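You operate a simulated robot arm through the tools that you are given. There is no shell and no other tool. Be economical: measure what you need, move in short steps, check, and stop when the job is done.

You run a simulated two-armed robot. Do the job below in one go: nothing can be reset, and whatever is moved stays where it is left.

## Task
Sand the lime board smooth, vacuum up its dust and free it.
Fine: it lies in the wooden tray; use the block marked 240 and put it back; vacuum off, nozzle in its holder; slide the blue bar back after sanding. The suction knob, the other boards and blocks stay as they are. Set down upright: vacuum nozzle.

The check looks at the end state, three seconds after you hand in, the way a careful person would. Anything else that was tipped, shoved, dropped, spilled or broken makes it a failure.

## Robot
Two 7-joint arms with two-finger parallel grippers on one trunk, on a base that drives. Base frame: it is fixed to the floor where the robot stands at the start and does not move with it; the origin is under the middle of the robot, x ahead of it, y to its left, z up; the surface under the hand at the start is at about z = 0.84. Lengths are in m, angles in rad, forces in N, time in s.
The left shoulder is at the start at [0.05, 0.165, 1.205], the right one opposite. With the tool pointing down near the work surface each hand reaches from about 0.1 to 0.68 m from the robot's upright axis, wherever it stands, measured 20 degrees to its own side. Places, roughly: blue bar with black knob [0.5, 0.1, 0.9]; dust by the wooden tray [0.5, -0.1, 0.8]; knob on the vacuum cleaner [0.7, 0.5, 1.1]; switch on the vacuum cleaner [0.7, 0.6, 1.1]; top of board marked alder [0.6, -0.5, 0.9]; top of board marked lime [0.5, 0, 0.9]; top of board marked pine [0.4, -0.3, 0.9]. Payload 3.91 kg a hand.
The TCP of each hand is the grasp point between the finger pads, 0.03 m short of the fingertips. In the tool frame z runs along the fingers and y along their closing line. Largest opening 0.11 m; finger width 0.02, thickness 0.01; the body of the gripper, 0.048 by 0.112 m, starts 0.055 m behind the TCP.
Orientation is told as [roll, pitch, yaw] about the base's x, y, z axes, in that order, counted from this pose: with the fingers straight down and closing along the base's y, the tool's x points along the base's -x, its y along +y and its z along -z.

## Interface
- The arms move only by the tool arm_command. It takes "left_plan", "right_plan" or both (then of equal length, played together; a hand with none holds still); each is a list of rows, each an object of numbers (a shift or turn left out is 0, a gripper value left out holds the last): "dx", "dy", "dz": the shift along the tool's x, y, z in m; "wx", "wy", "wz": the turn, a rotation vector about the tool's x, y, z in rad. In form: [{"dx": .., "dy": .., "dz": .., "wx": .., "wy": .., "wz": ..}, ...]. A call has 1 to 10 rows; each row is the pose to reach, as a shift and turn from the pose commanded when the call began, along the tool's axes at that moment. "left_claw" and "right_claw" are, for a hand that has rows, the finger opening in m, from 0 to 0.11, set as the call begins (left out, the last holds). Rows are played at 5 a second. More than 0.05 m and 0.15 rad between two rows, or a gripper value outside its range, and nothing of the call is played. Where a pose cannot be reached the arm comes as near as it can. A force on the tool above 40 N (or 10 N above the force at the start of the call, whichever is more), or a blocked arm, ends the call early, and 0.2 s more pass. Each finger travels about 0.045 m/s and halts on what it meets, pressing with about 41 N; the grip force reading is that of the motor and also rises with nothing between the fingers. The clock runs only during rows and for 0.2 s after the last one: add rows that repeat a pose to give the fingers time. It gives the time, the measured TCP pose, the force on the tool (base axes), the opening and the grip force at its end, in the units of the frame above (readings bear some noise), with the torque about the TCP (base axes, N m) and any sound that the robot's microphone picked up, and new pictures: "show" is both (left out), scene, wrist or none (wrist: the cameras of the hands that moved).
- Cameras (640 x 400 px; columns grow to the right, rows downward): "scene" is now at [0.121, -0.0009, 1.4018]; the picture's right is [-0.02, -1.00, 0.00], its down [-0.31, 0.01, -0.95] and it looks along [0.95, -0.02, -0.31] (base axes); focal length 214 px, centre (320, 200). "left" rides on the left gripper at [0.072, -0.017, -0.103] in its tool frame; the picture's right is [0.23, 0.97, 0.00], its down [-0.76, 0.18, -0.62] and it looks along [-0.61, 0.14, 0.78] (tool axes); focal length 222 px, centre (320, 200). "right" rides on the right gripper at [0.072, 0.017, -0.103] in its tool frame; the picture's right is [-0.23, 0.97, 0.00], its down [-0.76, -0.18, -0.62] and it looks along [-0.61, -0.14, 0.78] (tool axes); focal length 222 px, centre (320, 200).
- slide_trunk(by): slides the trunk up (or, below 0, down) by that many m; the arms and the scene camera ride with it, the base frame stays. It gives what a move gives, with no picture.
- roll_base(legs): drives the robot by 1 to 6 legs, each [ahead, left, turn to the left] in m, m and rad, along the robot's own axes; the way and the turn of a leg run together, so that a leg with both is an arc; at most 1.5 m and 3.142 rad a leg. The arms and the cameras ride along, it lands a little off, and it stops where it bumps. It gives what a move gives, and a new picture of the scene camera.
- aim_head(pan, tilt): turns the head with the scene camera to pan (to the left, within 1.396 rad either way) and tilt (down, from -0.506 to 1.204), counted from straight ahead of the robot. It gives what a move gives, and a new picture of the scene camera.
- probe_pixels(camera, pixels): for up to 12 pixels [column, row] of the newest picture of that camera ("zoom" is the newest enlarged one), the place [x, y, z] in the base frame of the surface seen there, good to about 0.002 m. It takes no simulated time.
- inspect(camera, box): a new picture of the part [left, top, right, bottom] of that camera's present view, enlarged. It takes no simulated time.
- job_done(): hands the job in; it is judged then, once.

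Work in short steps. Measure before you move; look again where a grasp or a placing could have gone wrong, and mend it. You have 80 turns and 260 pictures in all, those below and enlarged ones among them. Open the grippers and draw the arms clear of the work before you hand the job in, unless the task says otherwise; then end with one line.

The tools are called as a command line: name --argument value ..., lists and objects as JSON in quotes. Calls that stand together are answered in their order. arm_command: Moves the arms, as the interface text tells. Its arguments: {"type":"object","properties":{"left_plan":{"type":"array","items":{"type":"object","properties":{"dx":{"type":"number"},"dy":{"type":"number"},"dz":{"type":"number"},"wx":{"type":"number"},"wy":{"type":"number"},"wz":{"type":"number"}}}},"left_claw":{"type":"number"},"right_plan":{"type":"array","items":{"type":"object","properties":{"dx":{"type":"number"},"dy":{"type":"number"},"dz":{"type":"number"},"wx":{"type":"number"},"wy":{"type":"number"},"wz":{"type":"number"}}}},"right_claw":{"type":"number"},"show":{"type":"string","enum":["both","scene","wrist","none"]}},"required":[]} The other tools are called the same way: slide_trunk (by) slides the trunk up or down; roll_base (legs) drives the base; aim_head (pan, tilt) turns the head that bears the scene camera; probe_pixels (camera, pixels) gives the place of the surface under pixels of a picture; inspect (camera, box) takes an enlarged picture of a part of a camera's view; job_done () hands the job in.

At the start:

```text
t: 0.0
left_tcp_pos: [0.3879, 0.1523, 1.4089]
left_tcp_rot: [-0.001, 0.0, -0.001]
left_ft_force: [0.4, -0.2, 0.2]
left_wrist_torque: [0.02, -0.04, 0.01]
left_grip_width: 0.1101
left_grip_force: 0.1
right_tcp_pos: [0.368, -0.1946, 1.3122]
right_tcp_rot: [0.001, -0.001, -0.001]
right_ft_force: [0.7, -0.2, 0.2]
right_wrist_torque: [-0.02, 0.06, 0.0]
right_grip_width: 0.1098
right_grip_force: 0.0
trunk travel left (down, up): [-0.425, 0.078]
robot x, y, heading: [0.0006, -0.0022, 0.005]
head pan, tilt: [-0.023, 0.311]
```

scene: 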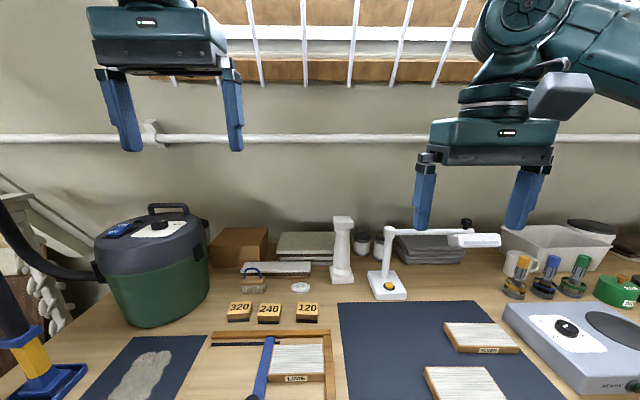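
right: 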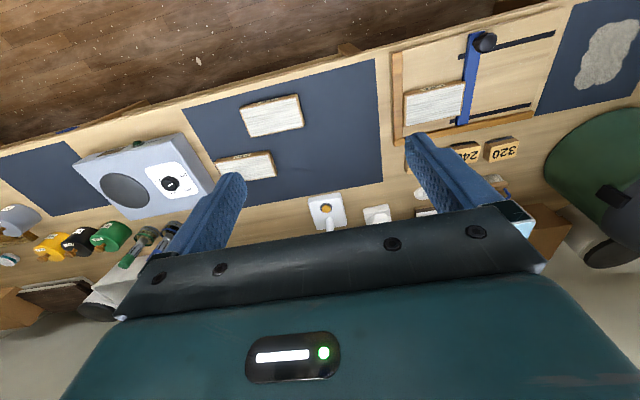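
left: 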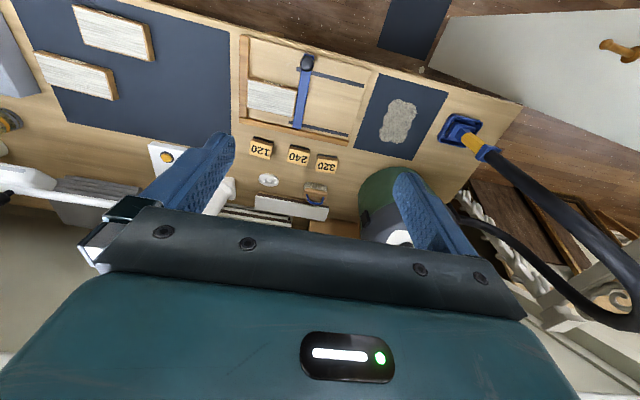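

The scene shows the tray at (270,365), the blocks at (238-308,312), the vacuum at (150,260) and the nozzle in its holder at (30,370). I tilt the head down for a better look.

aim_head --pan 0.2 --tilt 0.8

```text
t: 0.9
left_tcp_pos: [0.3882, 0.1513, 1.4092]
left_tcp_rot: [-0.001, -0.002, -0.001]
left_ft_force: [-1.0, 0.1, 0.1]
left_wrist_torque: [0.01, 0.04, -0.01]
left_grip_width: 0.1102
left_grip_force: 0.0
right_tcp_pos: [0.3682, -0.1952, 1.3117]
right_tcp_rot: [0.002, 0.001, 0.0]
right_ft_force: [-0.5, 0.5, 0.9]
right_wrist_torque: [-0.01, 0.0, 0.02]
right_grip_width: 0.11
right_grip_force: 0.0
trunk travel left (down, up): [-0.425, 0.078]
robot x, y, heading: [0.0024, 0.0042, -0.001]
head pan, tilt: [0.201, 0.799]
```

scene: 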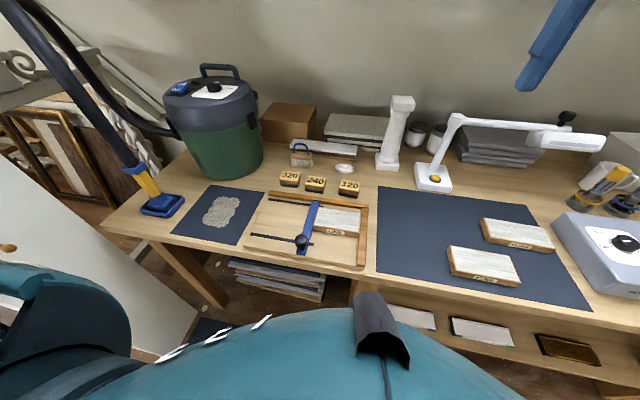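

Now zoom in on the tray, the vacuum and the nozzle.

inspect --camera "scene" --box '[230, 165, 390, 275]'

inspect --camera "scene" --box '[100, 130, 260, 240]'

inspect --camera "scene" --box '[150, 55, 270, 135]'

probe_pixels --camera "scene" --pixels '[[290, 179], [316, 183], [348, 187], [302, 241], [312, 215], [337, 220], [305, 252], [316, 204], [146, 180], [162, 205], [215, 88], [180, 88]]'

```text
3.64 times, centred on (310, 220) of scene
```

zoom: 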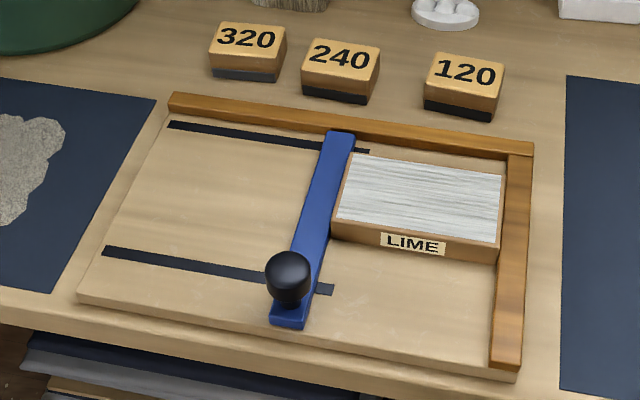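

```text
3.64 times, centred on (180, 185) of scene
```

zoom: 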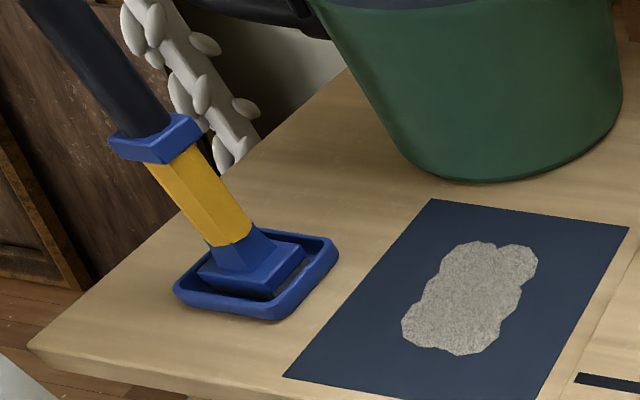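

```text
5.00 times, centred on (210, 95) of scene
```

zoom: 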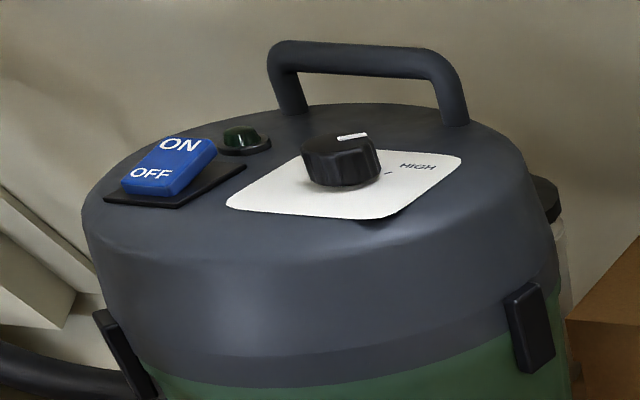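

```text
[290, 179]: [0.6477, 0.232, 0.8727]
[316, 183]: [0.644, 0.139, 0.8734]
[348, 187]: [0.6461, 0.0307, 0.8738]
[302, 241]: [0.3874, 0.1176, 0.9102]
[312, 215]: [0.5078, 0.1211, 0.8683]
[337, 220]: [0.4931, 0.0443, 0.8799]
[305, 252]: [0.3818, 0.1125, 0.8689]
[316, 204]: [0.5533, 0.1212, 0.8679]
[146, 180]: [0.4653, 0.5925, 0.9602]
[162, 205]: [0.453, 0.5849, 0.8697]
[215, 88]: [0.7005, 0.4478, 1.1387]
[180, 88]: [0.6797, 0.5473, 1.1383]
```

I measure the tray, board edges, dust and nozzle in the scene picture.

inspect --camera "scene" --box '[230, 165, 390, 275]'

probe_pixels --camera "zoom" --pixels '[[348, 160], [500, 178], [340, 215], [496, 238], [325, 245], [352, 140], [515, 200], [505, 355], [300, 120], [180, 125], [110, 253], [230, 200]]'

probe_pixels --camera "scene" --pixels '[[208, 197], [240, 200], [220, 210], [210, 225], [205, 185], [262, 192], [240, 244], [173, 235], [145, 225], [372, 260], [380, 230], [110, 220]]'

```text
3.64 times, centred on (310, 220) of scene
```

zoom: 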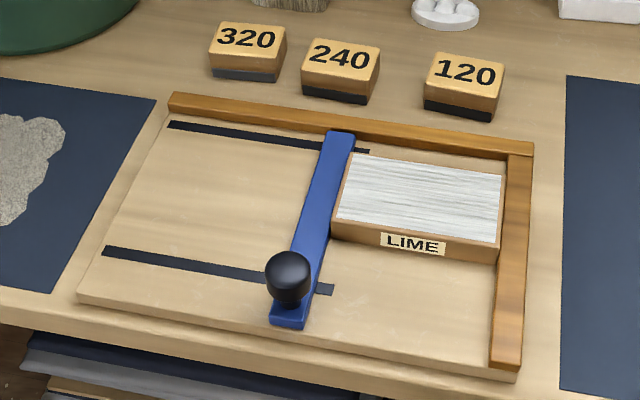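

```text
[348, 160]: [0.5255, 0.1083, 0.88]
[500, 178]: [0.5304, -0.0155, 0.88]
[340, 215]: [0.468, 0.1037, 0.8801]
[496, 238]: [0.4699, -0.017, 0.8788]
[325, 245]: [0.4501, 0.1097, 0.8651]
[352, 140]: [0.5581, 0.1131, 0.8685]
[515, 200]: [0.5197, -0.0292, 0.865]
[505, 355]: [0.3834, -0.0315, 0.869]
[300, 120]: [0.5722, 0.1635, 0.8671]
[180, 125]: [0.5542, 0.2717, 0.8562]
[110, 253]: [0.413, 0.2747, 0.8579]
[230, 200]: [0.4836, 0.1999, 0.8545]
```

```text
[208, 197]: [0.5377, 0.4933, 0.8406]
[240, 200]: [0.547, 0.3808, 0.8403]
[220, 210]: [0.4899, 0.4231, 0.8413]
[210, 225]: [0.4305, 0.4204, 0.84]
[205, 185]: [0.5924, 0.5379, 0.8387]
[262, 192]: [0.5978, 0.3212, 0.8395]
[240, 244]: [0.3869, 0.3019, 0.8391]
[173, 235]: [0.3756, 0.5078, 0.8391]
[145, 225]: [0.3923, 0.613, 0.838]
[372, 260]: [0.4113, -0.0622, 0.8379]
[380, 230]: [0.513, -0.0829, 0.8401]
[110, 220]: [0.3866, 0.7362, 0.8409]
```

Board top is z 0.88 (x 0.457–0.533, y −0.017–0.108), and the 240 block is at about (0.644,0.139), top 0.873. I bring the left hand above the 240 block for a close look.

arm_command --left_plan '[{"dx": -0.03, "dz": 0.035}, {"dx": -0.06, "dz": 0.07}, {"dx": -0.09, "dz": 0.105}, {"dx": -0.12, "dz": 0.14}, {"dx": -0.15, "dz": 0.175}, {"dx": -0.18, "dz": 0.21}, {"dx": -0.21, "dz": 0.245}, {"dx": -0.24, "dy": -0.005, "dz": 0.28}, {"dx": -0.256, "dy": -0.012, "dz": 0.32}, {"dx": -0.256, "dy": -0.012, "dz": 0.36}]' --left_claw 0.085

```text
t: 3.1
left_tcp_pos: [0.6442, 0.1397, 1.0481]
left_tcp_rot: [-0.001, 0.003, 0.003]
left_ft_force: [0.9, 0.2, 0.7]
left_wrist_torque: [0.0, -0.01, -0.03]
left_grip_width: 0.0852
left_grip_force: 0.1
right_tcp_pos: [0.3688, -0.1941, 1.311]
right_tcp_rot: [0.0, 0.005, 0.002]
right_ft_force: [0.5, 0.3, -0.4]
right_wrist_torque: [0.04, 0.01, -0.02]
right_grip_width: 0.1102
right_grip_force: 0.0
trunk travel left (down, up): [-0.425, 0.078]
robot x, y, heading: [0.0007, 0.0029, -0.001]
head pan, tilt: [0.201, 0.799]
```

scene: 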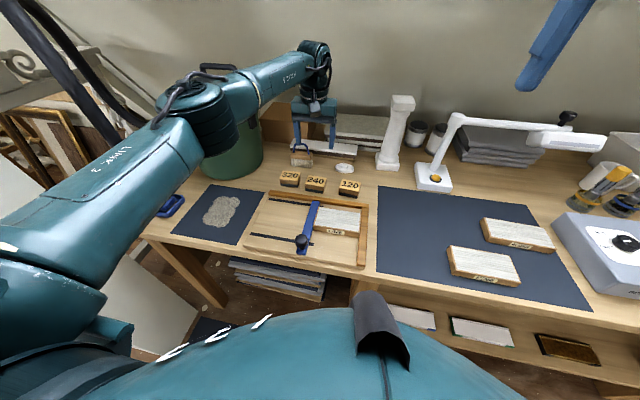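
left: 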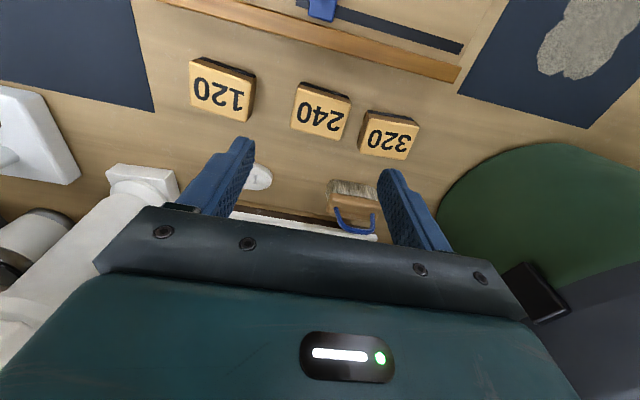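

The 240 block is at (320,110) in the left view. I enlarge it and probe its top corners.

inspect --camera "left" --box '[240, 60, 440, 185]'

probe_pixels --camera "left" --pixels '[[299, 86], [349, 99], [293, 126], [339, 137], [322, 110], [368, 113], [359, 150], [253, 82], [243, 119], [350, 190], [232, 50], [450, 75]]'

```text
3.20 times, centred on (340, 122) of left
```

zoom: 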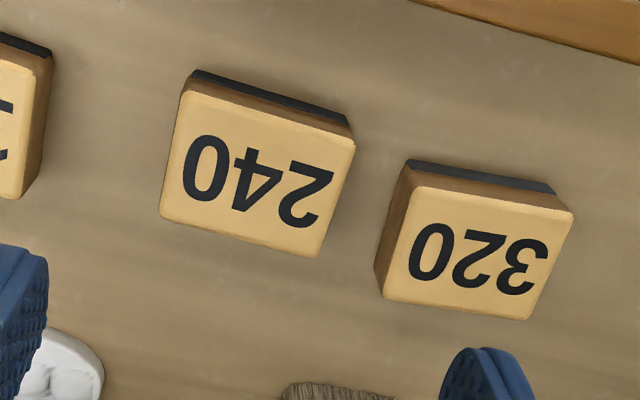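

```text
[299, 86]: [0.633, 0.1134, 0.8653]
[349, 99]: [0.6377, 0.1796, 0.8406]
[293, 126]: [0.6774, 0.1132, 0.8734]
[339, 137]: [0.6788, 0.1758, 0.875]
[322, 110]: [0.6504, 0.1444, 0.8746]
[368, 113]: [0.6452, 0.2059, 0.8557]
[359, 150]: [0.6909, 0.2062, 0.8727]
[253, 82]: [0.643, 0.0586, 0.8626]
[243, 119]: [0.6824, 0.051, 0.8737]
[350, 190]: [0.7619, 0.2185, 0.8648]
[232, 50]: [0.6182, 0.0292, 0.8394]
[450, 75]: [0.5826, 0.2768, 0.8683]
```

The 240 block spans y 0.112–0.178 and x 0.634–0.68, centre about (0.656,0.145). I descend over it with an opening of 0.085, which clears the 320 block (edge at y 0.206).

arm_command --left_plan '[{"dx": -0.012, "dy": 0.005, "dz": 0.03}, {"dx": -0.012, "dy": 0.005, "dz": 0.07}, {"dx": -0.012, "dy": 0.005, "dz": 0.11}, {"dx": -0.012, "dy": 0.005, "dz": 0.14}, {"dx": -0.012, "dy": 0.005, "dz": 0.16}, {"dx": -0.012, "dy": 0.005, "dz": 0.169}, {"dx": -0.012, "dy": 0.005, "dz": 0.169}]'

```text
t: 4.7
left_tcp_pos: [0.6436, 0.1464, 0.9003]
left_tcp_rot: [0.001, -0.001, 0.0]
left_ft_force: [0.3, 0.1, 0.3]
left_wrist_torque: [0.01, 0.0, -0.01]
left_grip_width: 0.085
left_grip_force: 0.0
left hand out of reach, approached as far as the arm can: row 3, 4, 5, 6, 7
right_tcp_pos: [0.368, -0.1945, 1.3118]
right_tcp_rot: [0.001, 0.0, -0.001]
right_ft_force: [-0.4, -0.1, -0.3]
right_wrist_torque: [0.0, -0.01, -0.01]
right_grip_width: 0.1101
right_grip_force: 0.0
trunk travel left (down, up): [-0.425, 0.078]
robot x, y, heading: [-0.0026, -0.0028, -0.002]
head pan, tilt: [0.201, 0.799]
```

scene: 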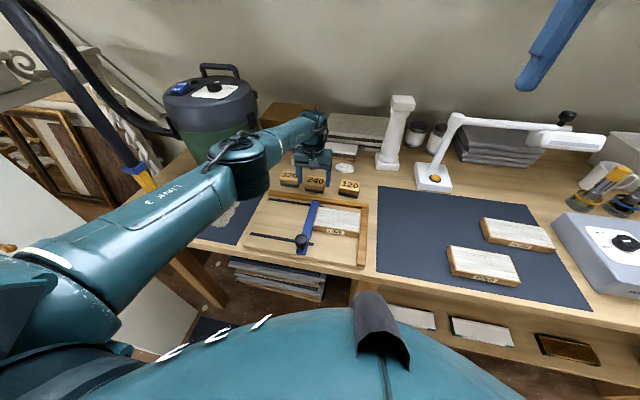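
left: 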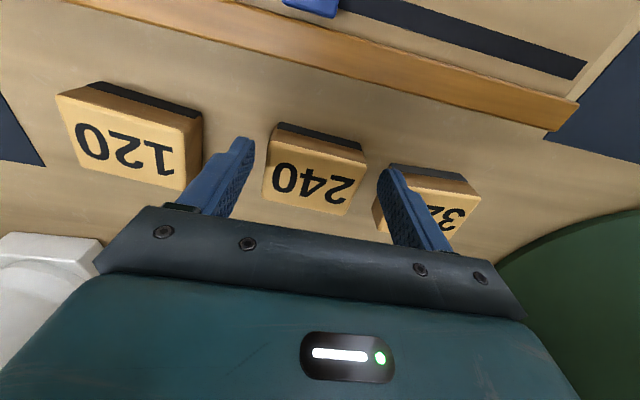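

The arm stops 2 cm short, at its reach limit. I check clearance between the robot's front and the table to drive a bit closer, and raise the hand first.

arm_command --left_plan '[{"dz": -0.02}, {"dz": -0.05}, {"dz": -0.08}]' --show "none"

aim_head --pan 0.2 --tilt 1.0

probe_pixels --camera "scene" --pixels '[[320, 330], [300, 300], [250, 260], [320, 230], [400, 230], [450, 300], [200, 250]]'

```text
t: 5.5
left_tcp_pos: [0.6432, 0.146, 0.9816]
left_tcp_rot: [0.0, -0.001, 0.0]
left_ft_force: [-0.3, 0.6, 0.3]
left_wrist_torque: [0.02, -0.03, 0.02]
left_grip_width: 0.085
left_grip_force: 0.2
right_tcp_pos: [0.3672, -0.1951, 1.3113]
right_tcp_rot: [0.003, 0.001, 0.0]
right_ft_force: [0.1, 0.3, -0.4]
right_wrist_torque: [-0.02, -0.01, 0.0]
right_grip_width: 0.11
right_grip_force: 0.1
trunk travel left (down, up): [-0.425, 0.078]
robot x, y, heading: [-0.0009, 0.0055, 0.004]
head pan, tilt: [0.201, 0.799]
```

```text
t: 6.3
left_tcp_pos: [0.6446, 0.147, 0.9805]
left_tcp_rot: [-0.001, -0.001, 0.0]
left_ft_force: [-0.1, 0.2, -0.1]
left_wrist_torque: [-0.02, 0.02, 0.0]
left_grip_width: 0.0853
left_grip_force: 0.0
right_tcp_pos: [0.3684, -0.1946, 1.3124]
right_tcp_rot: [0.001, -0.001, -0.001]
right_ft_force: [0.4, 0.6, 0.7]
right_wrist_torque: [-0.01, 0.02, -0.02]
right_grip_width: 0.1098
right_grip_force: 0.1
trunk travel left (down, up): [-0.425, 0.078]
robot x, y, heading: [0.0019, 0.0015, -0.003]
head pan, tilt: [0.201, 1.0]
```

scene: 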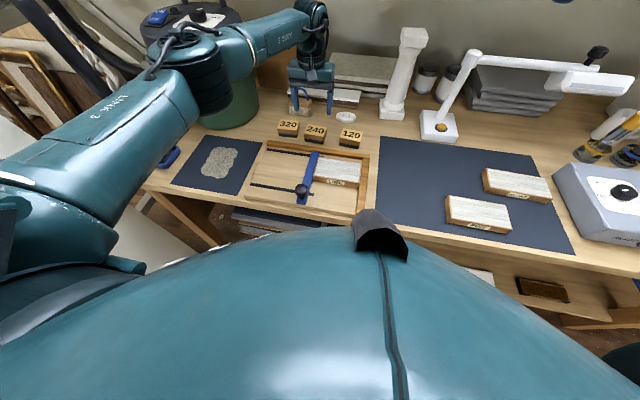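

```text
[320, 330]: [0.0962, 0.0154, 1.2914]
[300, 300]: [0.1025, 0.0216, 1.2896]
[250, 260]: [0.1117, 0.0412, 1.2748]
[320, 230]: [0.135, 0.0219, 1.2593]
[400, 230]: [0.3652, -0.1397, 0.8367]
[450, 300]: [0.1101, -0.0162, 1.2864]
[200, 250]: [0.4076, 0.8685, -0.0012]
```

Chest reaches only x≈0.14 and the table edge is near 0.34. I drive ahead 0.06.

roll_base --legs '[[0.06, 0, 0]]'

```text
t: 7.2
left_tcp_pos: [0.7037, 0.1455, 0.9806]
left_tcp_rot: [0.001, -0.001, 0.0]
left_ft_force: [0.5, -0.6, -0.5]
left_wrist_torque: [-0.01, 0.04, 0.02]
left_grip_width: 0.0852
left_grip_force: 0.1
right_tcp_pos: [0.4289, -0.1951, 1.3115]
right_tcp_rot: [0.002, 0.002, 0.001]
right_ft_force: [-0.6, 0.4, -0.7]
right_wrist_torque: [0.0, 0.05, 0.0]
right_grip_width: 0.11
right_grip_force: 0.1
trunk travel left (down, up): [-0.425, 0.078]
robot x, y, heading: [0.0614, 0.0037, 0.001]
head pan, tilt: [0.201, 1.0]
```

scene: 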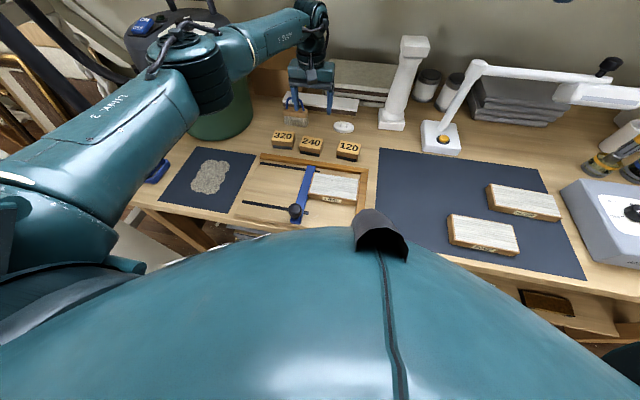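

The base moved cleanly; I pull the hand back to x≈0.656 and look.

arm_command --left_plan '[{"dx": 0.025, "dy": 0.0}, {"dx": 0.048, "dy": 0.0}, {"dx": 0.048, "dy": 0.0, "dz": 0.025}]' --show "wrist"

inspect --camera "left" --box '[200, 60, 440, 210]'

probe_pixels --camera "zoom" --pixels '[[320, 200], [230, 200], [400, 200], [320, 150], [300, 250], [350, 250]]'

```text
t: 8.0
left_tcp_pos: [0.6565, 0.1481, 0.9549]
left_tcp_rot: [-0.001, 0.0, 0.0]
left_ft_force: [-0.2, 0.4, 0.3]
left_wrist_torque: [-0.01, 0.0, 0.0]
left_grip_width: 0.0851
left_grip_force: 0.0
right_tcp_pos: [0.4286, -0.1966, 1.3133]
right_tcp_rot: [0.002, 0.001, 0.001]
right_ft_force: [-0.9, 0.1, 0.0]
right_wrist_torque: [0.02, 0.02, 0.01]
right_grip_width: 0.1099
right_grip_force: 0.1
trunk travel left (down, up): [-0.425, 0.078]
robot x, y, heading: [0.056, 0.0017, -0.004]
head pan, tilt: [0.201, 1.0]
```

left: 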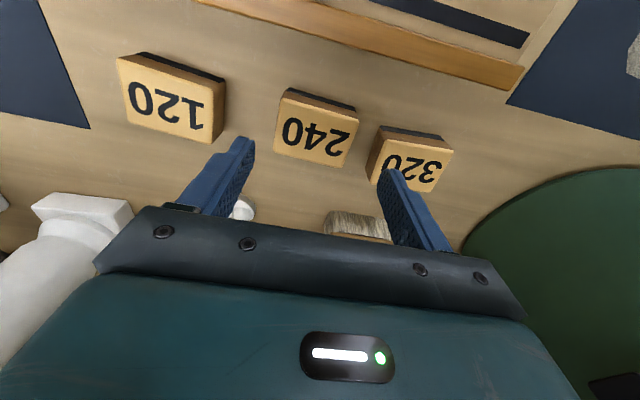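

```text
2.67 times, centred on (320, 135) of left
```

zoom: 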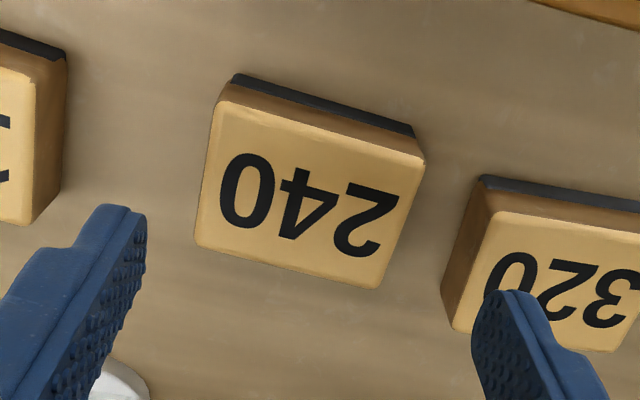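

```text
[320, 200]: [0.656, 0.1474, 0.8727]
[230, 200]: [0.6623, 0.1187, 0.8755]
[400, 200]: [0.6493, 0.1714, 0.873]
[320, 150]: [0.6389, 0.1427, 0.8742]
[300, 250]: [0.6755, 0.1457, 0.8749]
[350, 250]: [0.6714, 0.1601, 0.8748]
```

Block centre is about (0.656,0.143); I shift 4 mm in −y, descend to TCP z 0.879 and grip.

arm_command --left_plan '[{"dy": -0.0045, "dz": 0.03}, {"dy": -0.0045, "dz": 0.06}, {"dy": -0.0045, "dz": 0.076}, {"dy": -0.0045, "dz": 0.076}]' --show "wrist"

```text
t: 9.0
left_tcp_pos: [0.6551, 0.1421, 0.8792]
left_tcp_rot: [0.0, 0.0, 0.001]
left_ft_force: [-0.1, 0.2, -0.6]
left_wrist_torque: [0.01, -0.01, 0.01]
left_grip_width: 0.0848
left_grip_force: 0.0
right_tcp_pos: [0.4275, -0.1955, 1.3119]
right_tcp_rot: [0.0, -0.001, 0.0]
right_ft_force: [0.5, 0.8, 0.6]
right_wrist_torque: [0.01, 0.0, 0.0]
right_grip_width: 0.1098
right_grip_force: 0.1
trunk travel left (down, up): [-0.425, 0.078]
robot x, y, heading: [0.0592, 0.002, 0.003]
head pan, tilt: [0.201, 1.0]
```

left: 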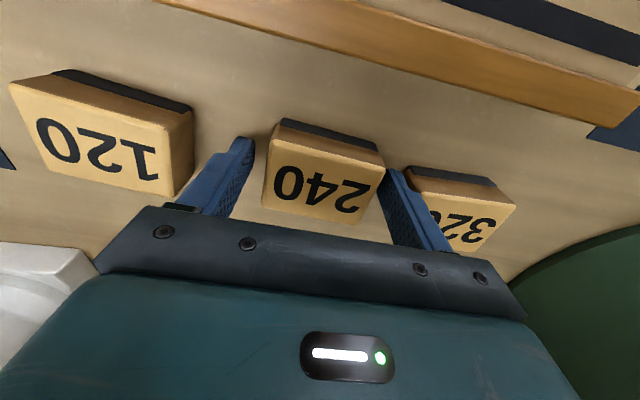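

The fingers straddle the block. I close, wait, then lift.

arm_command --left_plan '[{}, {}, {}, {}]' --left_claw 0.03 --show "none"

arm_command --left_plan '[{"dz": -0.03}, {"dz": -0.06}, {"dz": -0.06}]' --show "both"

```text
t: 10.0
left_tcp_pos: [0.656, 0.1422, 0.879]
left_tcp_rot: [0.001, -0.001, 0.001]
left_ft_force: [-0.2, -0.9, 0.8]
left_wrist_torque: [0.0, 0.01, 0.02]
left_grip_width: 0.0674
left_grip_force: 40.5
right_tcp_pos: [0.4282, -0.1954, 1.3122]
right_tcp_rot: [0.002, 0.0, -0.001]
right_ft_force: [-0.7, 0.0, 1.0]
right_wrist_torque: [0.02, 0.04, 0.03]
right_grip_width: 0.11
right_grip_force: 0.1
trunk travel left (down, up): [-0.425, 0.078]
robot x, y, heading: [0.0569, 0.0025, -0.001]
head pan, tilt: [0.201, 1.0]
```

```text
t: 10.8
left_tcp_pos: [0.6553, 0.1414, 0.9387]
left_tcp_rot: [-0.002, -0.002, -0.002]
left_ft_force: [0.2, 0.2, -0.9]
left_wrist_torque: [0.01, -0.04, -0.01]
left_grip_width: 0.0299
left_grip_force: 0.0
right_tcp_pos: [0.4271, -0.1953, 1.3122]
right_tcp_rot: [0.003, -0.001, 0.0]
right_ft_force: [0.1, -0.1, 1.2]
right_wrist_torque: [0.01, -0.02, 0.01]
right_grip_width: 0.1098
right_grip_force: 0.0
trunk travel left (down, up): [-0.425, 0.078]
robot x, y, heading: [0.0612, -0.001, -0.0]
head pan, tilt: [0.201, 1.0]
```

scene: 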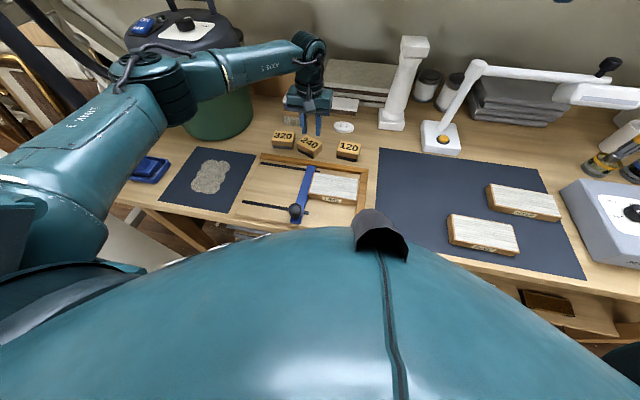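
left: 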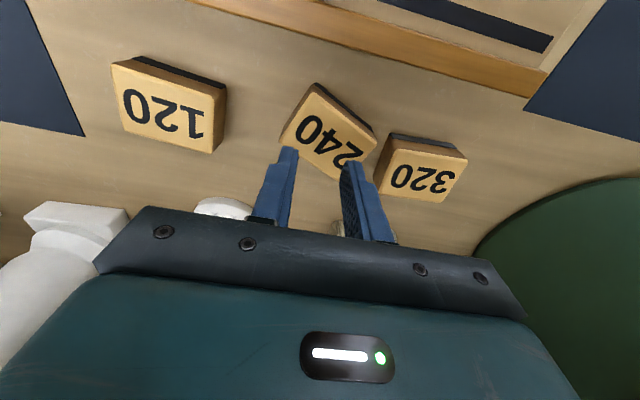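

The grip slipped: width fell to 0.03 and block 240 is now turned, near (330,130) in the left view. I raise the hand and measure the block's new pose and whether 320 was shifted.

arm_command --left_plan '[{"dz": -0.04, "dx": 0.01}, {"dz": -0.08, "dx": 0.02}]' --left_claw 0.09 --show "wrist"

inspect --camera "left" --box '[200, 40, 440, 190]'

inspect --camera "scene" --box '[250, 110, 378, 190]'

```text
t: 11.4
left_tcp_pos: [0.6346, 0.1417, 1.0201]
left_tcp_rot: [0.001, 0.001, -0.001]
left_ft_force: [-0.2, 0.3, 0.7]
left_wrist_torque: [-0.07, -0.06, -0.01]
left_grip_width: 0.0831
left_grip_force: 0.0
right_tcp_pos: [0.4278, -0.1951, 1.3127]
right_tcp_rot: [0.003, 0.0, 0.0]
right_ft_force: [0.6, 0.1, -0.1]
right_wrist_torque: [0.01, 0.0, 0.0]
right_grip_width: 0.1101
right_grip_force: 0.1
trunk travel left (down, up): [-0.425, 0.078]
robot x, y, heading: [0.0606, 0.0007, 0.006]
head pan, tilt: [0.201, 1.0]
```

left: 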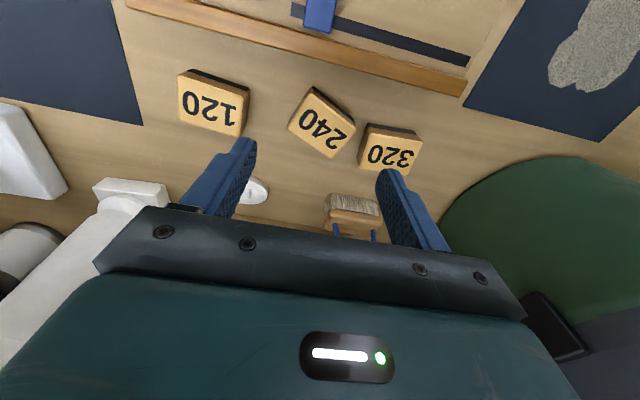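

```text
2.67 times, centred on (320, 115) of left
```

zoom: 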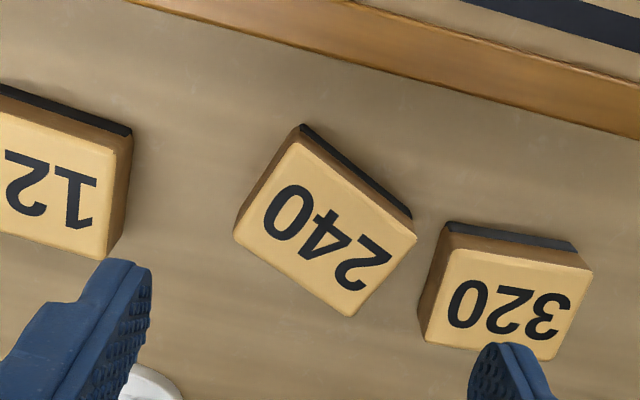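

```text
5.00 times, centred on (314, 150) of scene
```

zoom: 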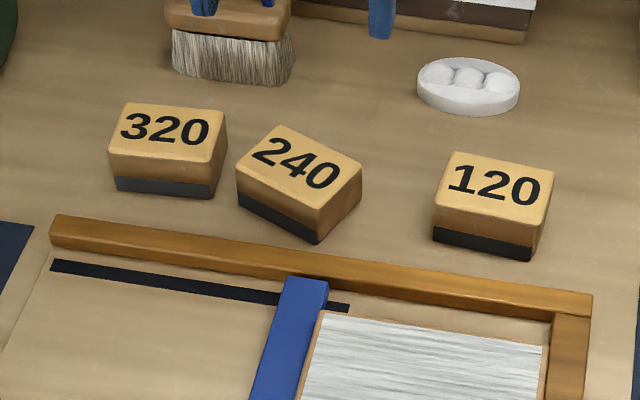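

I probe the top corners of 240 and 320 in the left view.

probe_pixels --camera "left" --pixels '[[312, 95], [353, 129], [329, 155], [290, 127], [321, 126], [371, 135], [420, 142], [409, 172], [361, 166], [391, 154], [184, 76], [238, 134]]'

```text
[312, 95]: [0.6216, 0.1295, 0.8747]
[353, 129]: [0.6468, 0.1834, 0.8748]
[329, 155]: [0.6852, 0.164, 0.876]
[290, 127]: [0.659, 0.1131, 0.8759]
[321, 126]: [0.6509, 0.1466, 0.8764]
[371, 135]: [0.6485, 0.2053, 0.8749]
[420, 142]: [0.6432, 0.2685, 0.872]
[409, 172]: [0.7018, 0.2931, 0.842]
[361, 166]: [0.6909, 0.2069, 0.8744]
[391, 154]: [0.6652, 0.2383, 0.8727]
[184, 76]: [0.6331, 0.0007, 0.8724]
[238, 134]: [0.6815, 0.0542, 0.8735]
```

Block 240 is flat, centre (0.653,0.1475), yaw about −25°; 320 has not moved. I align the hand to it, to grip lower (TCP 0.872) this time.

arm_command --left_plan '[{"dx": -0.006, "dy": 0.002, "wz": 0.12}, {"dx": -0.012, "dy": 0.004, "wz": 0.25}, {"dx": -0.0186, "dy": 0.0058, "wz": 0.38, "dz": 0.03}, {"dx": -0.0186, "dy": 0.0058, "wz": 0.436, "dz": 0.06}, {"dx": -0.0186, "dy": 0.0058, "wz": 0.436, "dz": 0.085}, {"dx": -0.0186, "dy": 0.0058, "wz": 0.436, "dz": 0.085}]' --left_claw 0.08 --show "wrist"

inspect --camera "left" --box '[180, 60, 460, 235]'

probe_pixels --camera "left" --pixels '[[320, 140], [300, 140], [340, 140], [320, 160], [320, 120]]'

```text
t: 12.8
left_tcp_pos: [0.654, 0.1479, 0.9342]
left_tcp_rot: [0.001, -0.001, -0.438]
left_ft_force: [0.3, 0.3, 0.0]
left_wrist_torque: [-0.03, 0.04, -0.03]
left_grip_width: 0.0804
left_grip_force: 0.1
right_tcp_pos: [0.4273, -0.1956, 1.3118]
right_tcp_rot: [0.002, 0.0, 0.0]
right_ft_force: [0.8, -0.2, -0.4]
right_wrist_torque: [-0.01, 0.02, 0.0]
right_grip_width: 0.1102
right_grip_force: 0.1
trunk travel left (down, up): [-0.425, 0.078]
robot x, y, heading: [0.0599, -0.0009, 0.0]
head pan, tilt: [0.201, 1.0]
```

left: 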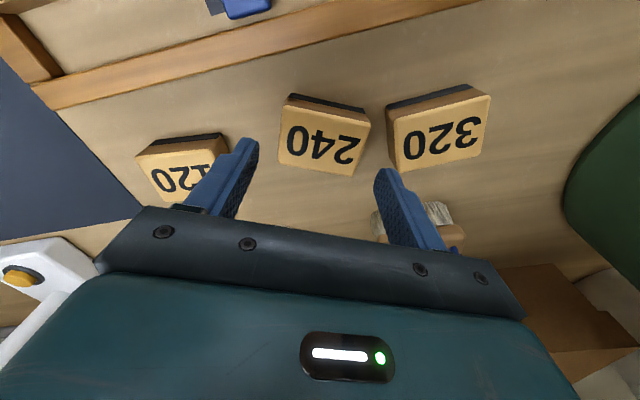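

```text
2.29 times, centred on (320, 148) of left
```

zoom: 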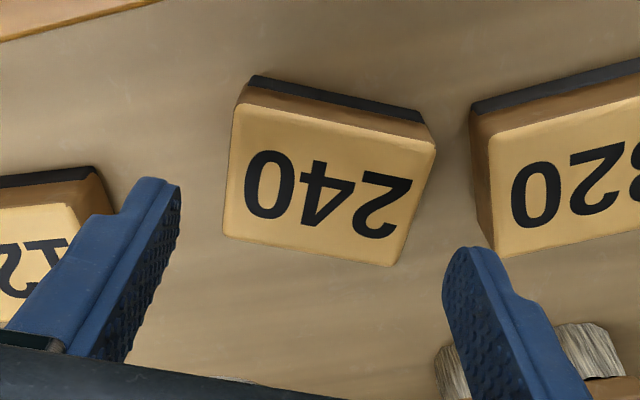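

```text
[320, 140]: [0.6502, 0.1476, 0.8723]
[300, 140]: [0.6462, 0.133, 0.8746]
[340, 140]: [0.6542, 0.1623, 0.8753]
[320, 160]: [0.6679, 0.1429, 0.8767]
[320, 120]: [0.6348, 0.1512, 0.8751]
```

I check block alignment with exact corner probes.

probe_pixels --camera "zoom" --pixels '[[247, 92], [430, 148], [394, 260], [228, 230], [330, 120], [310, 248], [236, 160], [415, 205], [335, 175], [490, 200]]'

```text
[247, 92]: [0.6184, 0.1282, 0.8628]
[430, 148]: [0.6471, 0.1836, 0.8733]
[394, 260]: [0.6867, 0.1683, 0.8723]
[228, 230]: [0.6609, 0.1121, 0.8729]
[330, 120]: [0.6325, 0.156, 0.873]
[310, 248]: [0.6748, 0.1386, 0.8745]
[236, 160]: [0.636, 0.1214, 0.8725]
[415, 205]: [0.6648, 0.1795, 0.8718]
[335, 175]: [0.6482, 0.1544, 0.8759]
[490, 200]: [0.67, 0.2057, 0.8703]
```

Alignment is good (yaw −24°, centre (0.652,0.1485)). I descend to TCP z 0.872.

arm_command --left_plan '[{"dx": 0.002, "dz": 0.03}, {"dx": 0.002, "dz": 0.055}, {"dx": 0.002, "dz": 0.0625}, {"dx": 0.002, "dz": 0.0625}]' --show "wrist"

arm_command --left_plan '[{}, {}, {}, {}]' --left_claw 0.05 --show "wrist"

```text
t: 13.8
left_tcp_pos: [0.6522, 0.1486, 0.8715]
left_tcp_rot: [0.001, -0.001, -0.436]
left_ft_force: [0.3, -0.1, -0.7]
left_wrist_torque: [0.02, -0.01, 0.0]
left_grip_width: 0.0802
left_grip_force: 0.1
right_tcp_pos: [0.4273, -0.1954, 1.3124]
right_tcp_rot: [0.0, -0.002, 0.0]
right_ft_force: [-0.2, -0.5, 0.0]
right_wrist_torque: [-0.01, -0.02, -0.02]
right_grip_width: 0.11
right_grip_force: 0.1
trunk travel left (down, up): [-0.425, 0.078]
robot x, y, heading: [0.0571, 0.0038, 0.0]
head pan, tilt: [0.201, 1.0]
```

left: 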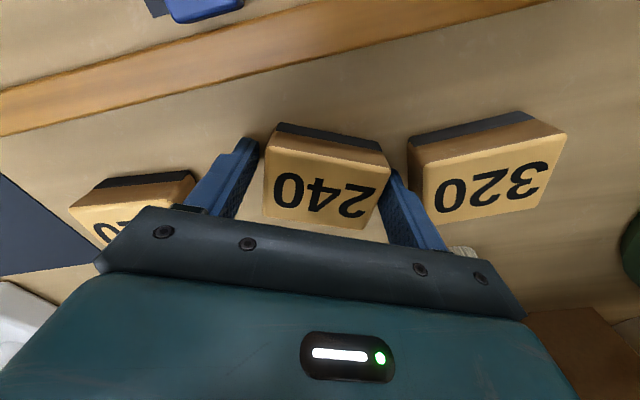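

```text
t: 14.8
left_tcp_pos: [0.6525, 0.1475, 0.8707]
left_tcp_rot: [0.0, 0.001, -0.437]
left_ft_force: [0.2, -0.2, 0.1]
left_wrist_torque: [-0.02, -0.02, -0.01]
left_grip_width: 0.0672
left_grip_force: 41.1
right_tcp_pos: [0.4271, -0.195, 1.3118]
right_tcp_rot: [0.002, 0.001, 0.0]
right_ft_force: [-0.3, 0.5, 0.7]
right_wrist_torque: [0.03, -0.02, -0.03]
right_grip_width: 0.1099
right_grip_force: 0.1
trunk travel left (down, up): [-0.425, 0.078]
robot x, y, heading: [0.0582, -0.0015, 0.001]
head pan, tilt: [0.201, 1.0]
```

left: 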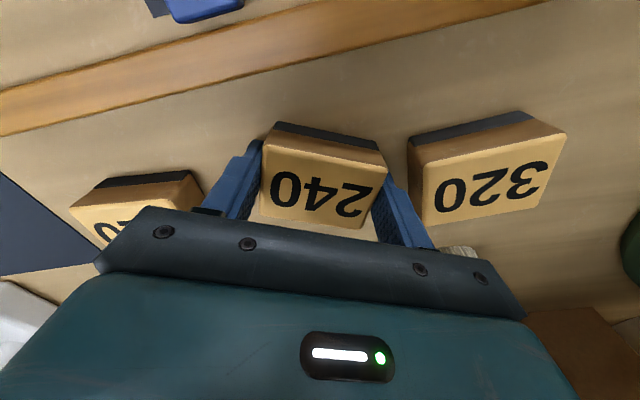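

Grip width is 0.0672 at 41 N. I lift slowly by 1.5 cm and look.

arm_command --left_plan '[{"dz": -0.003}, {"dz": -0.006}, {"dz": -0.009}, {"dz": -0.012}, {"dz": -0.015}]' --show "wrist"

```text
t: 16.0
left_tcp_pos: [0.6529, 0.1485, 0.8866]
left_tcp_rot: [0.0, 0.0, -0.436]
left_ft_force: [0.2, -0.2, -1.0]
left_wrist_torque: [0.04, 0.0, 0.01]
left_grip_width: 0.0671
left_grip_force: 41.3
right_tcp_pos: [0.4274, -0.1947, 1.3113]
right_tcp_rot: [-0.001, 0.001, 0.0]
right_ft_force: [-0.2, -0.3, -0.3]
right_wrist_torque: [-0.04, 0.03, -0.02]
right_grip_width: 0.1101
right_grip_force: 0.1
trunk travel left (down, up): [-0.425, 0.078]
robot x, y, heading: [0.0559, -0.0026, 0.003]
head pan, tilt: [0.201, 1.0]
```

left: 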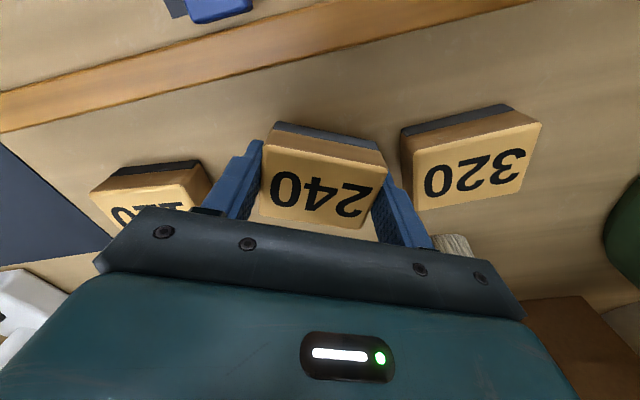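

The block is held (0.0671, 41 N). I lift to 0.945 and turn the hand back to yaw 0.

arm_command --left_plan '[{"dz": -0.02}, {"dz": -0.04, "wz": -0.1}, {"dz": -0.058, "wz": -0.22}, {"dz": -0.058, "wz": -0.33}, {"dz": -0.058, "wz": -0.436}, {"dz": -0.058, "wz": -0.436}]' --show "none"

arm_command --left_plan '[{"dx": 0.04, "dy": -0.026}, {"dx": 0.08, "dy": -0.052}, {"dx": 0.12, "dy": -0.078}, {"dx": 0.158, "dy": -0.1035}, {"dx": 0.158, "dy": -0.1035}]' --show "both"

```text
t: 17.4
left_tcp_pos: [0.6528, 0.1493, 0.945]
left_tcp_rot: [0.001, 0.001, 0.003]
left_ft_force: [-0.2, 1.0, -1.3]
left_wrist_torque: [0.0, 0.03, -0.01]
left_grip_width: 0.0672
left_grip_force: 40.8
right_tcp_pos: [0.4277, -0.196, 1.3127]
right_tcp_rot: [0.001, 0.0, 0.001]
right_ft_force: [0.1, 0.3, 0.1]
right_wrist_torque: [0.01, 0.01, -0.01]
right_grip_width: 0.1099
right_grip_force: 0.1
trunk travel left (down, up): [-0.425, 0.078]
robot x, y, heading: [0.0603, -0.0001, 0.005]
head pan, tilt: [0.201, 1.0]
```

```text
t: 18.6
left_tcp_pos: [0.4943, 0.046, 0.9422]
left_tcp_rot: [0.0, 0.001, 0.0]
left_ft_force: [0.1, -0.3, -0.4]
left_wrist_torque: [-0.02, -0.01, 0.01]
left_grip_width: 0.067
left_grip_force: 40.7
right_tcp_pos: [0.4276, -0.195, 1.3127]
right_tcp_rot: [0.003, -0.001, -0.001]
right_ft_force: [0.0, -0.6, 0.7]
right_wrist_torque: [-0.02, -0.01, 0.02]
right_grip_width: 0.11
right_grip_force: 0.0
trunk travel left (down, up): [-0.425, 0.078]
robot x, y, heading: [0.0565, -0.0012, 0.002]
head pan, tilt: [0.201, 1.0]
```

scene: 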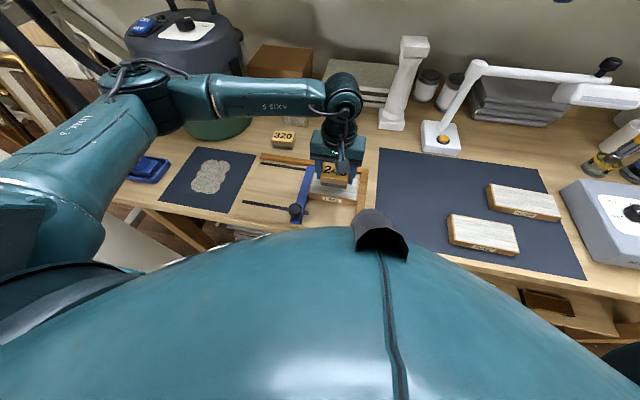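
left: 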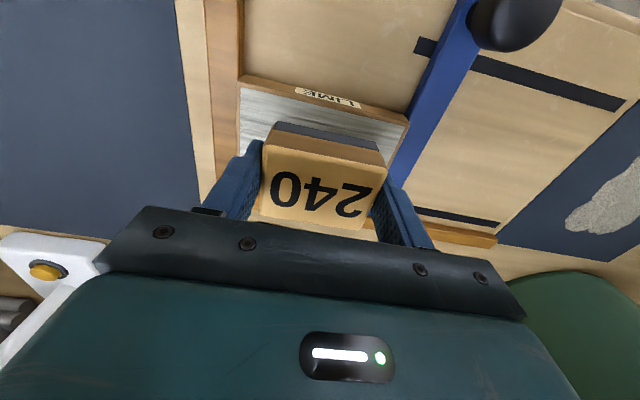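

Above the board at (0.494,0.046). I lower to contact (expected TCP ≈0.911).

arm_command --left_plan '[{"dz": 0.015}, {"dz": 0.026}, {"dz": 0.03}, {"dz": 0.033}, {"dz": 0.033}]' --show "wrist"

```text
t: 19.8
left_tcp_pos: [0.495, 0.0456, 0.9122]
left_tcp_rot: [-0.001, 0.001, 0.001]
left_ft_force: [0.1, 0.2, -0.7]
left_wrist_torque: [0.04, -0.04, -0.02]
left_grip_width: 0.0675
left_grip_force: 41.0
right_tcp_pos: [0.4274, -0.1958, 1.3131]
right_tcp_rot: [0.003, 0.002, -0.001]
right_ft_force: [0.6, 0.1, 0.0]
right_wrist_torque: [0.01, 0.0, -0.02]
right_grip_width: 0.1103
right_grip_force: 0.1
trunk travel left (down, up): [-0.425, 0.078]
robot x, y, heading: [0.0593, -0.0007, -0.003]
head pan, tilt: [0.201, 1.0]
```

left: 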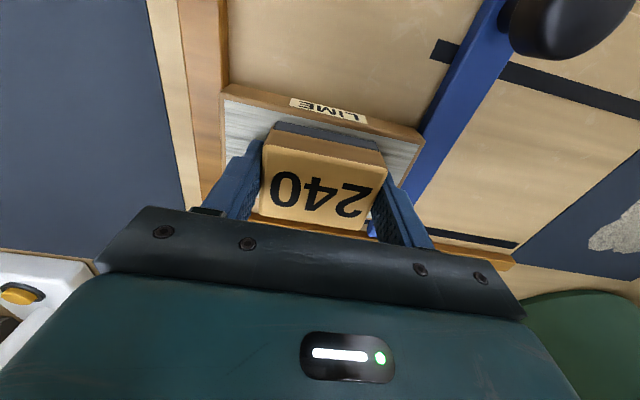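

No contact yet; I go down in 1 mm steps.

arm_command --left_plan '[{"dz": 0.001}, {"dz": 0.002}, {"dz": 0.003}, {"dz": 0.003}]' --show "none"

```text
t: 20.8
left_tcp_pos: [0.4942, 0.0449, 0.9106]
left_tcp_rot: [-0.001, -0.005, -0.001]
left_ft_force: [0.4, 1.9, 23.0]
left_wrist_torque: [0.28, 0.22, -0.01]
left_grip_width: 0.0673
left_grip_force: 41.3
right_tcp_pos: [0.4263, -0.1945, 1.314]
right_tcp_rot: [0.001, -0.003, 0.0]
right_ft_force: [0.2, 0.5, -0.2]
right_wrist_torque: [0.01, 0.01, -0.02]
right_grip_width: 0.11
right_grip_force: 0.1
trunk travel left (down, up): [-0.425, 0.078]
robot x, y, heading: [0.0603, 0.0021, -0.001]
head pan, tilt: [0.201, 1.0]
```

Contact at 23 N. I ease up 1 mm and sand along the grain in the middle lane.

arm_command --left_plan '[{"dz": -0.001}, {"dz": -0.001, "dy": 0.02}, {"dz": -0.001, "dy": 0.035}, {"dz": -0.001, "dy": 0.01}, {"dz": -0.001, "dy": -0.015}, {"dz": -0.001, "dy": -0.035}, {"dz": -0.001, "dy": -0.01}, {"dz": -0.001, "dy": 0.015}, {"dz": -0.001, "dy": 0.035}, {"dz": -0.001, "dy": 0.005}]' --show "both"

```text
t: 23.0
left_tcp_pos: [0.4937, 0.0509, 0.911]
left_tcp_rot: [0.005, -0.002, 0.002]
left_ft_force: [0.4, 8.5, 18.2]
left_wrist_torque: [-0.01, -0.03, 0.02]
left_grip_width: 0.0668
left_grip_force: 41.0
right_tcp_pos: [0.4259, -0.1962, 1.3128]
right_tcp_rot: [0.003, -0.001, 0.001]
right_ft_force: [0.1, 0.2, 0.1]
right_wrist_torque: [0.04, 0.01, -0.03]
right_grip_width: 0.1099
right_grip_force: 0.0
trunk travel left (down, up): [-0.425, 0.078]
robot x, y, heading: [0.0587, -0.0003, 0.001]
head pan, tilt: [0.201, 1.0]
```

scene: 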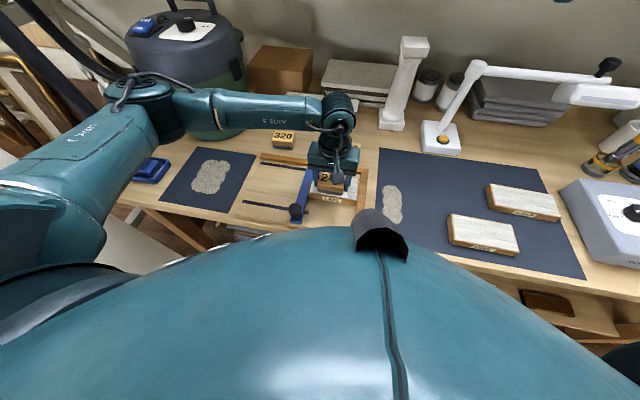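
left: 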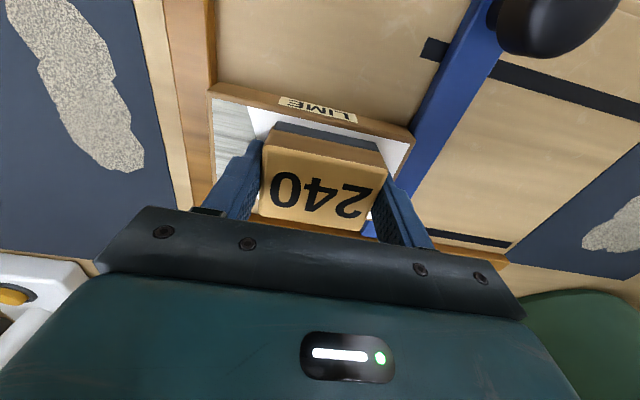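

Sanding works: the surface whitens and dust appears at (392,205) right of the tray. I go on with the front lane (lower x).

arm_command --left_plan '[{"dx": 0.018}, {"dx": 0.018, "dy": 0.03}, {"dx": 0.018, "dy": 0.0}, {"dx": 0.018, "dy": -0.025}, {"dx": 0.018, "dy": -0.045}, {"dx": 0.018, "dy": -0.015}, {"dx": 0.018, "dy": 0.015}, {"dx": 0.018, "dy": 0.03}, {"dx": 0.018, "dy": -0.01}, {"dx": 0.018, "dy": -0.045}]' --show "wrist"

arm_command --left_plan '[{"dx": -0.018}, {"dx": -0.034}, {"dx": -0.034, "dy": 0.025}, {"dx": -0.034, "dy": 0.05}, {"dx": -0.034, "dy": 0.075}, {"dx": -0.034, "dy": 0.05}, {"dx": -0.034, "dy": 0.025}, {"dx": -0.034, "dy": 0.0}, {"dx": -0.034, "dy": 0.04}, {"dx": -0.034, "dy": 0.075}]' --show "wrist"

```text
t: 25.2
left_tcp_pos: [0.4748, 0.0063, 0.9103]
left_tcp_rot: [0.002, -0.002, 0.0]
left_ft_force: [0.4, 6.2, 19.0]
left_wrist_torque: [0.4, -0.15, 0.0]
left_grip_width: 0.067
left_grip_force: 40.8
right_tcp_pos: [0.4264, -0.1948, 1.3123]
right_tcp_rot: [0.002, 0.0, -0.001]
right_ft_force: [-0.5, 0.6, -0.2]
right_wrist_torque: [-0.01, 0.01, 0.0]
right_grip_width: 0.1098
right_grip_force: 0.1
trunk travel left (down, up): [-0.425, 0.078]
robot x, y, heading: [0.0606, 0.0015, 0.004]
head pan, tilt: [0.201, 1.0]
```

left: 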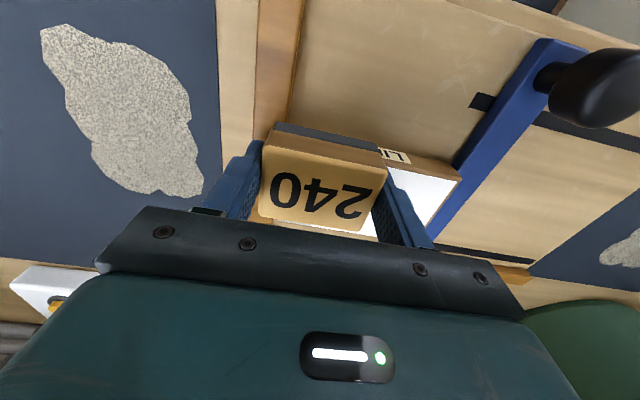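

```text
t: 27.4
left_tcp_pos: [0.5099, 0.0798, 0.9096]
left_tcp_rot: [0.0, -0.003, -0.003]
left_ft_force: [-0.2, -1.5, 9.9]
left_wrist_torque: [-0.03, -0.01, 0.03]
left_grip_width: 0.0673
left_grip_force: 41.0
right_tcp_pos: [0.4268, -0.1956, 1.3123]
right_tcp_rot: [0.003, 0.001, 0.0]
right_ft_force: [0.4, -0.1, -0.6]
right_wrist_torque: [-0.01, 0.03, -0.05]
right_grip_width: 0.1099
right_grip_force: 0.1
trunk travel left (down, up): [-0.425, 0.078]
robot x, y, heading: [0.0569, -0.0051, -0.0]
head pan, tilt: [0.201, 1.0]
```

left: 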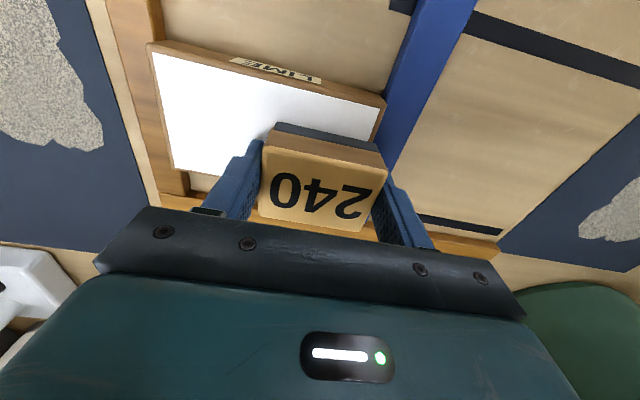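

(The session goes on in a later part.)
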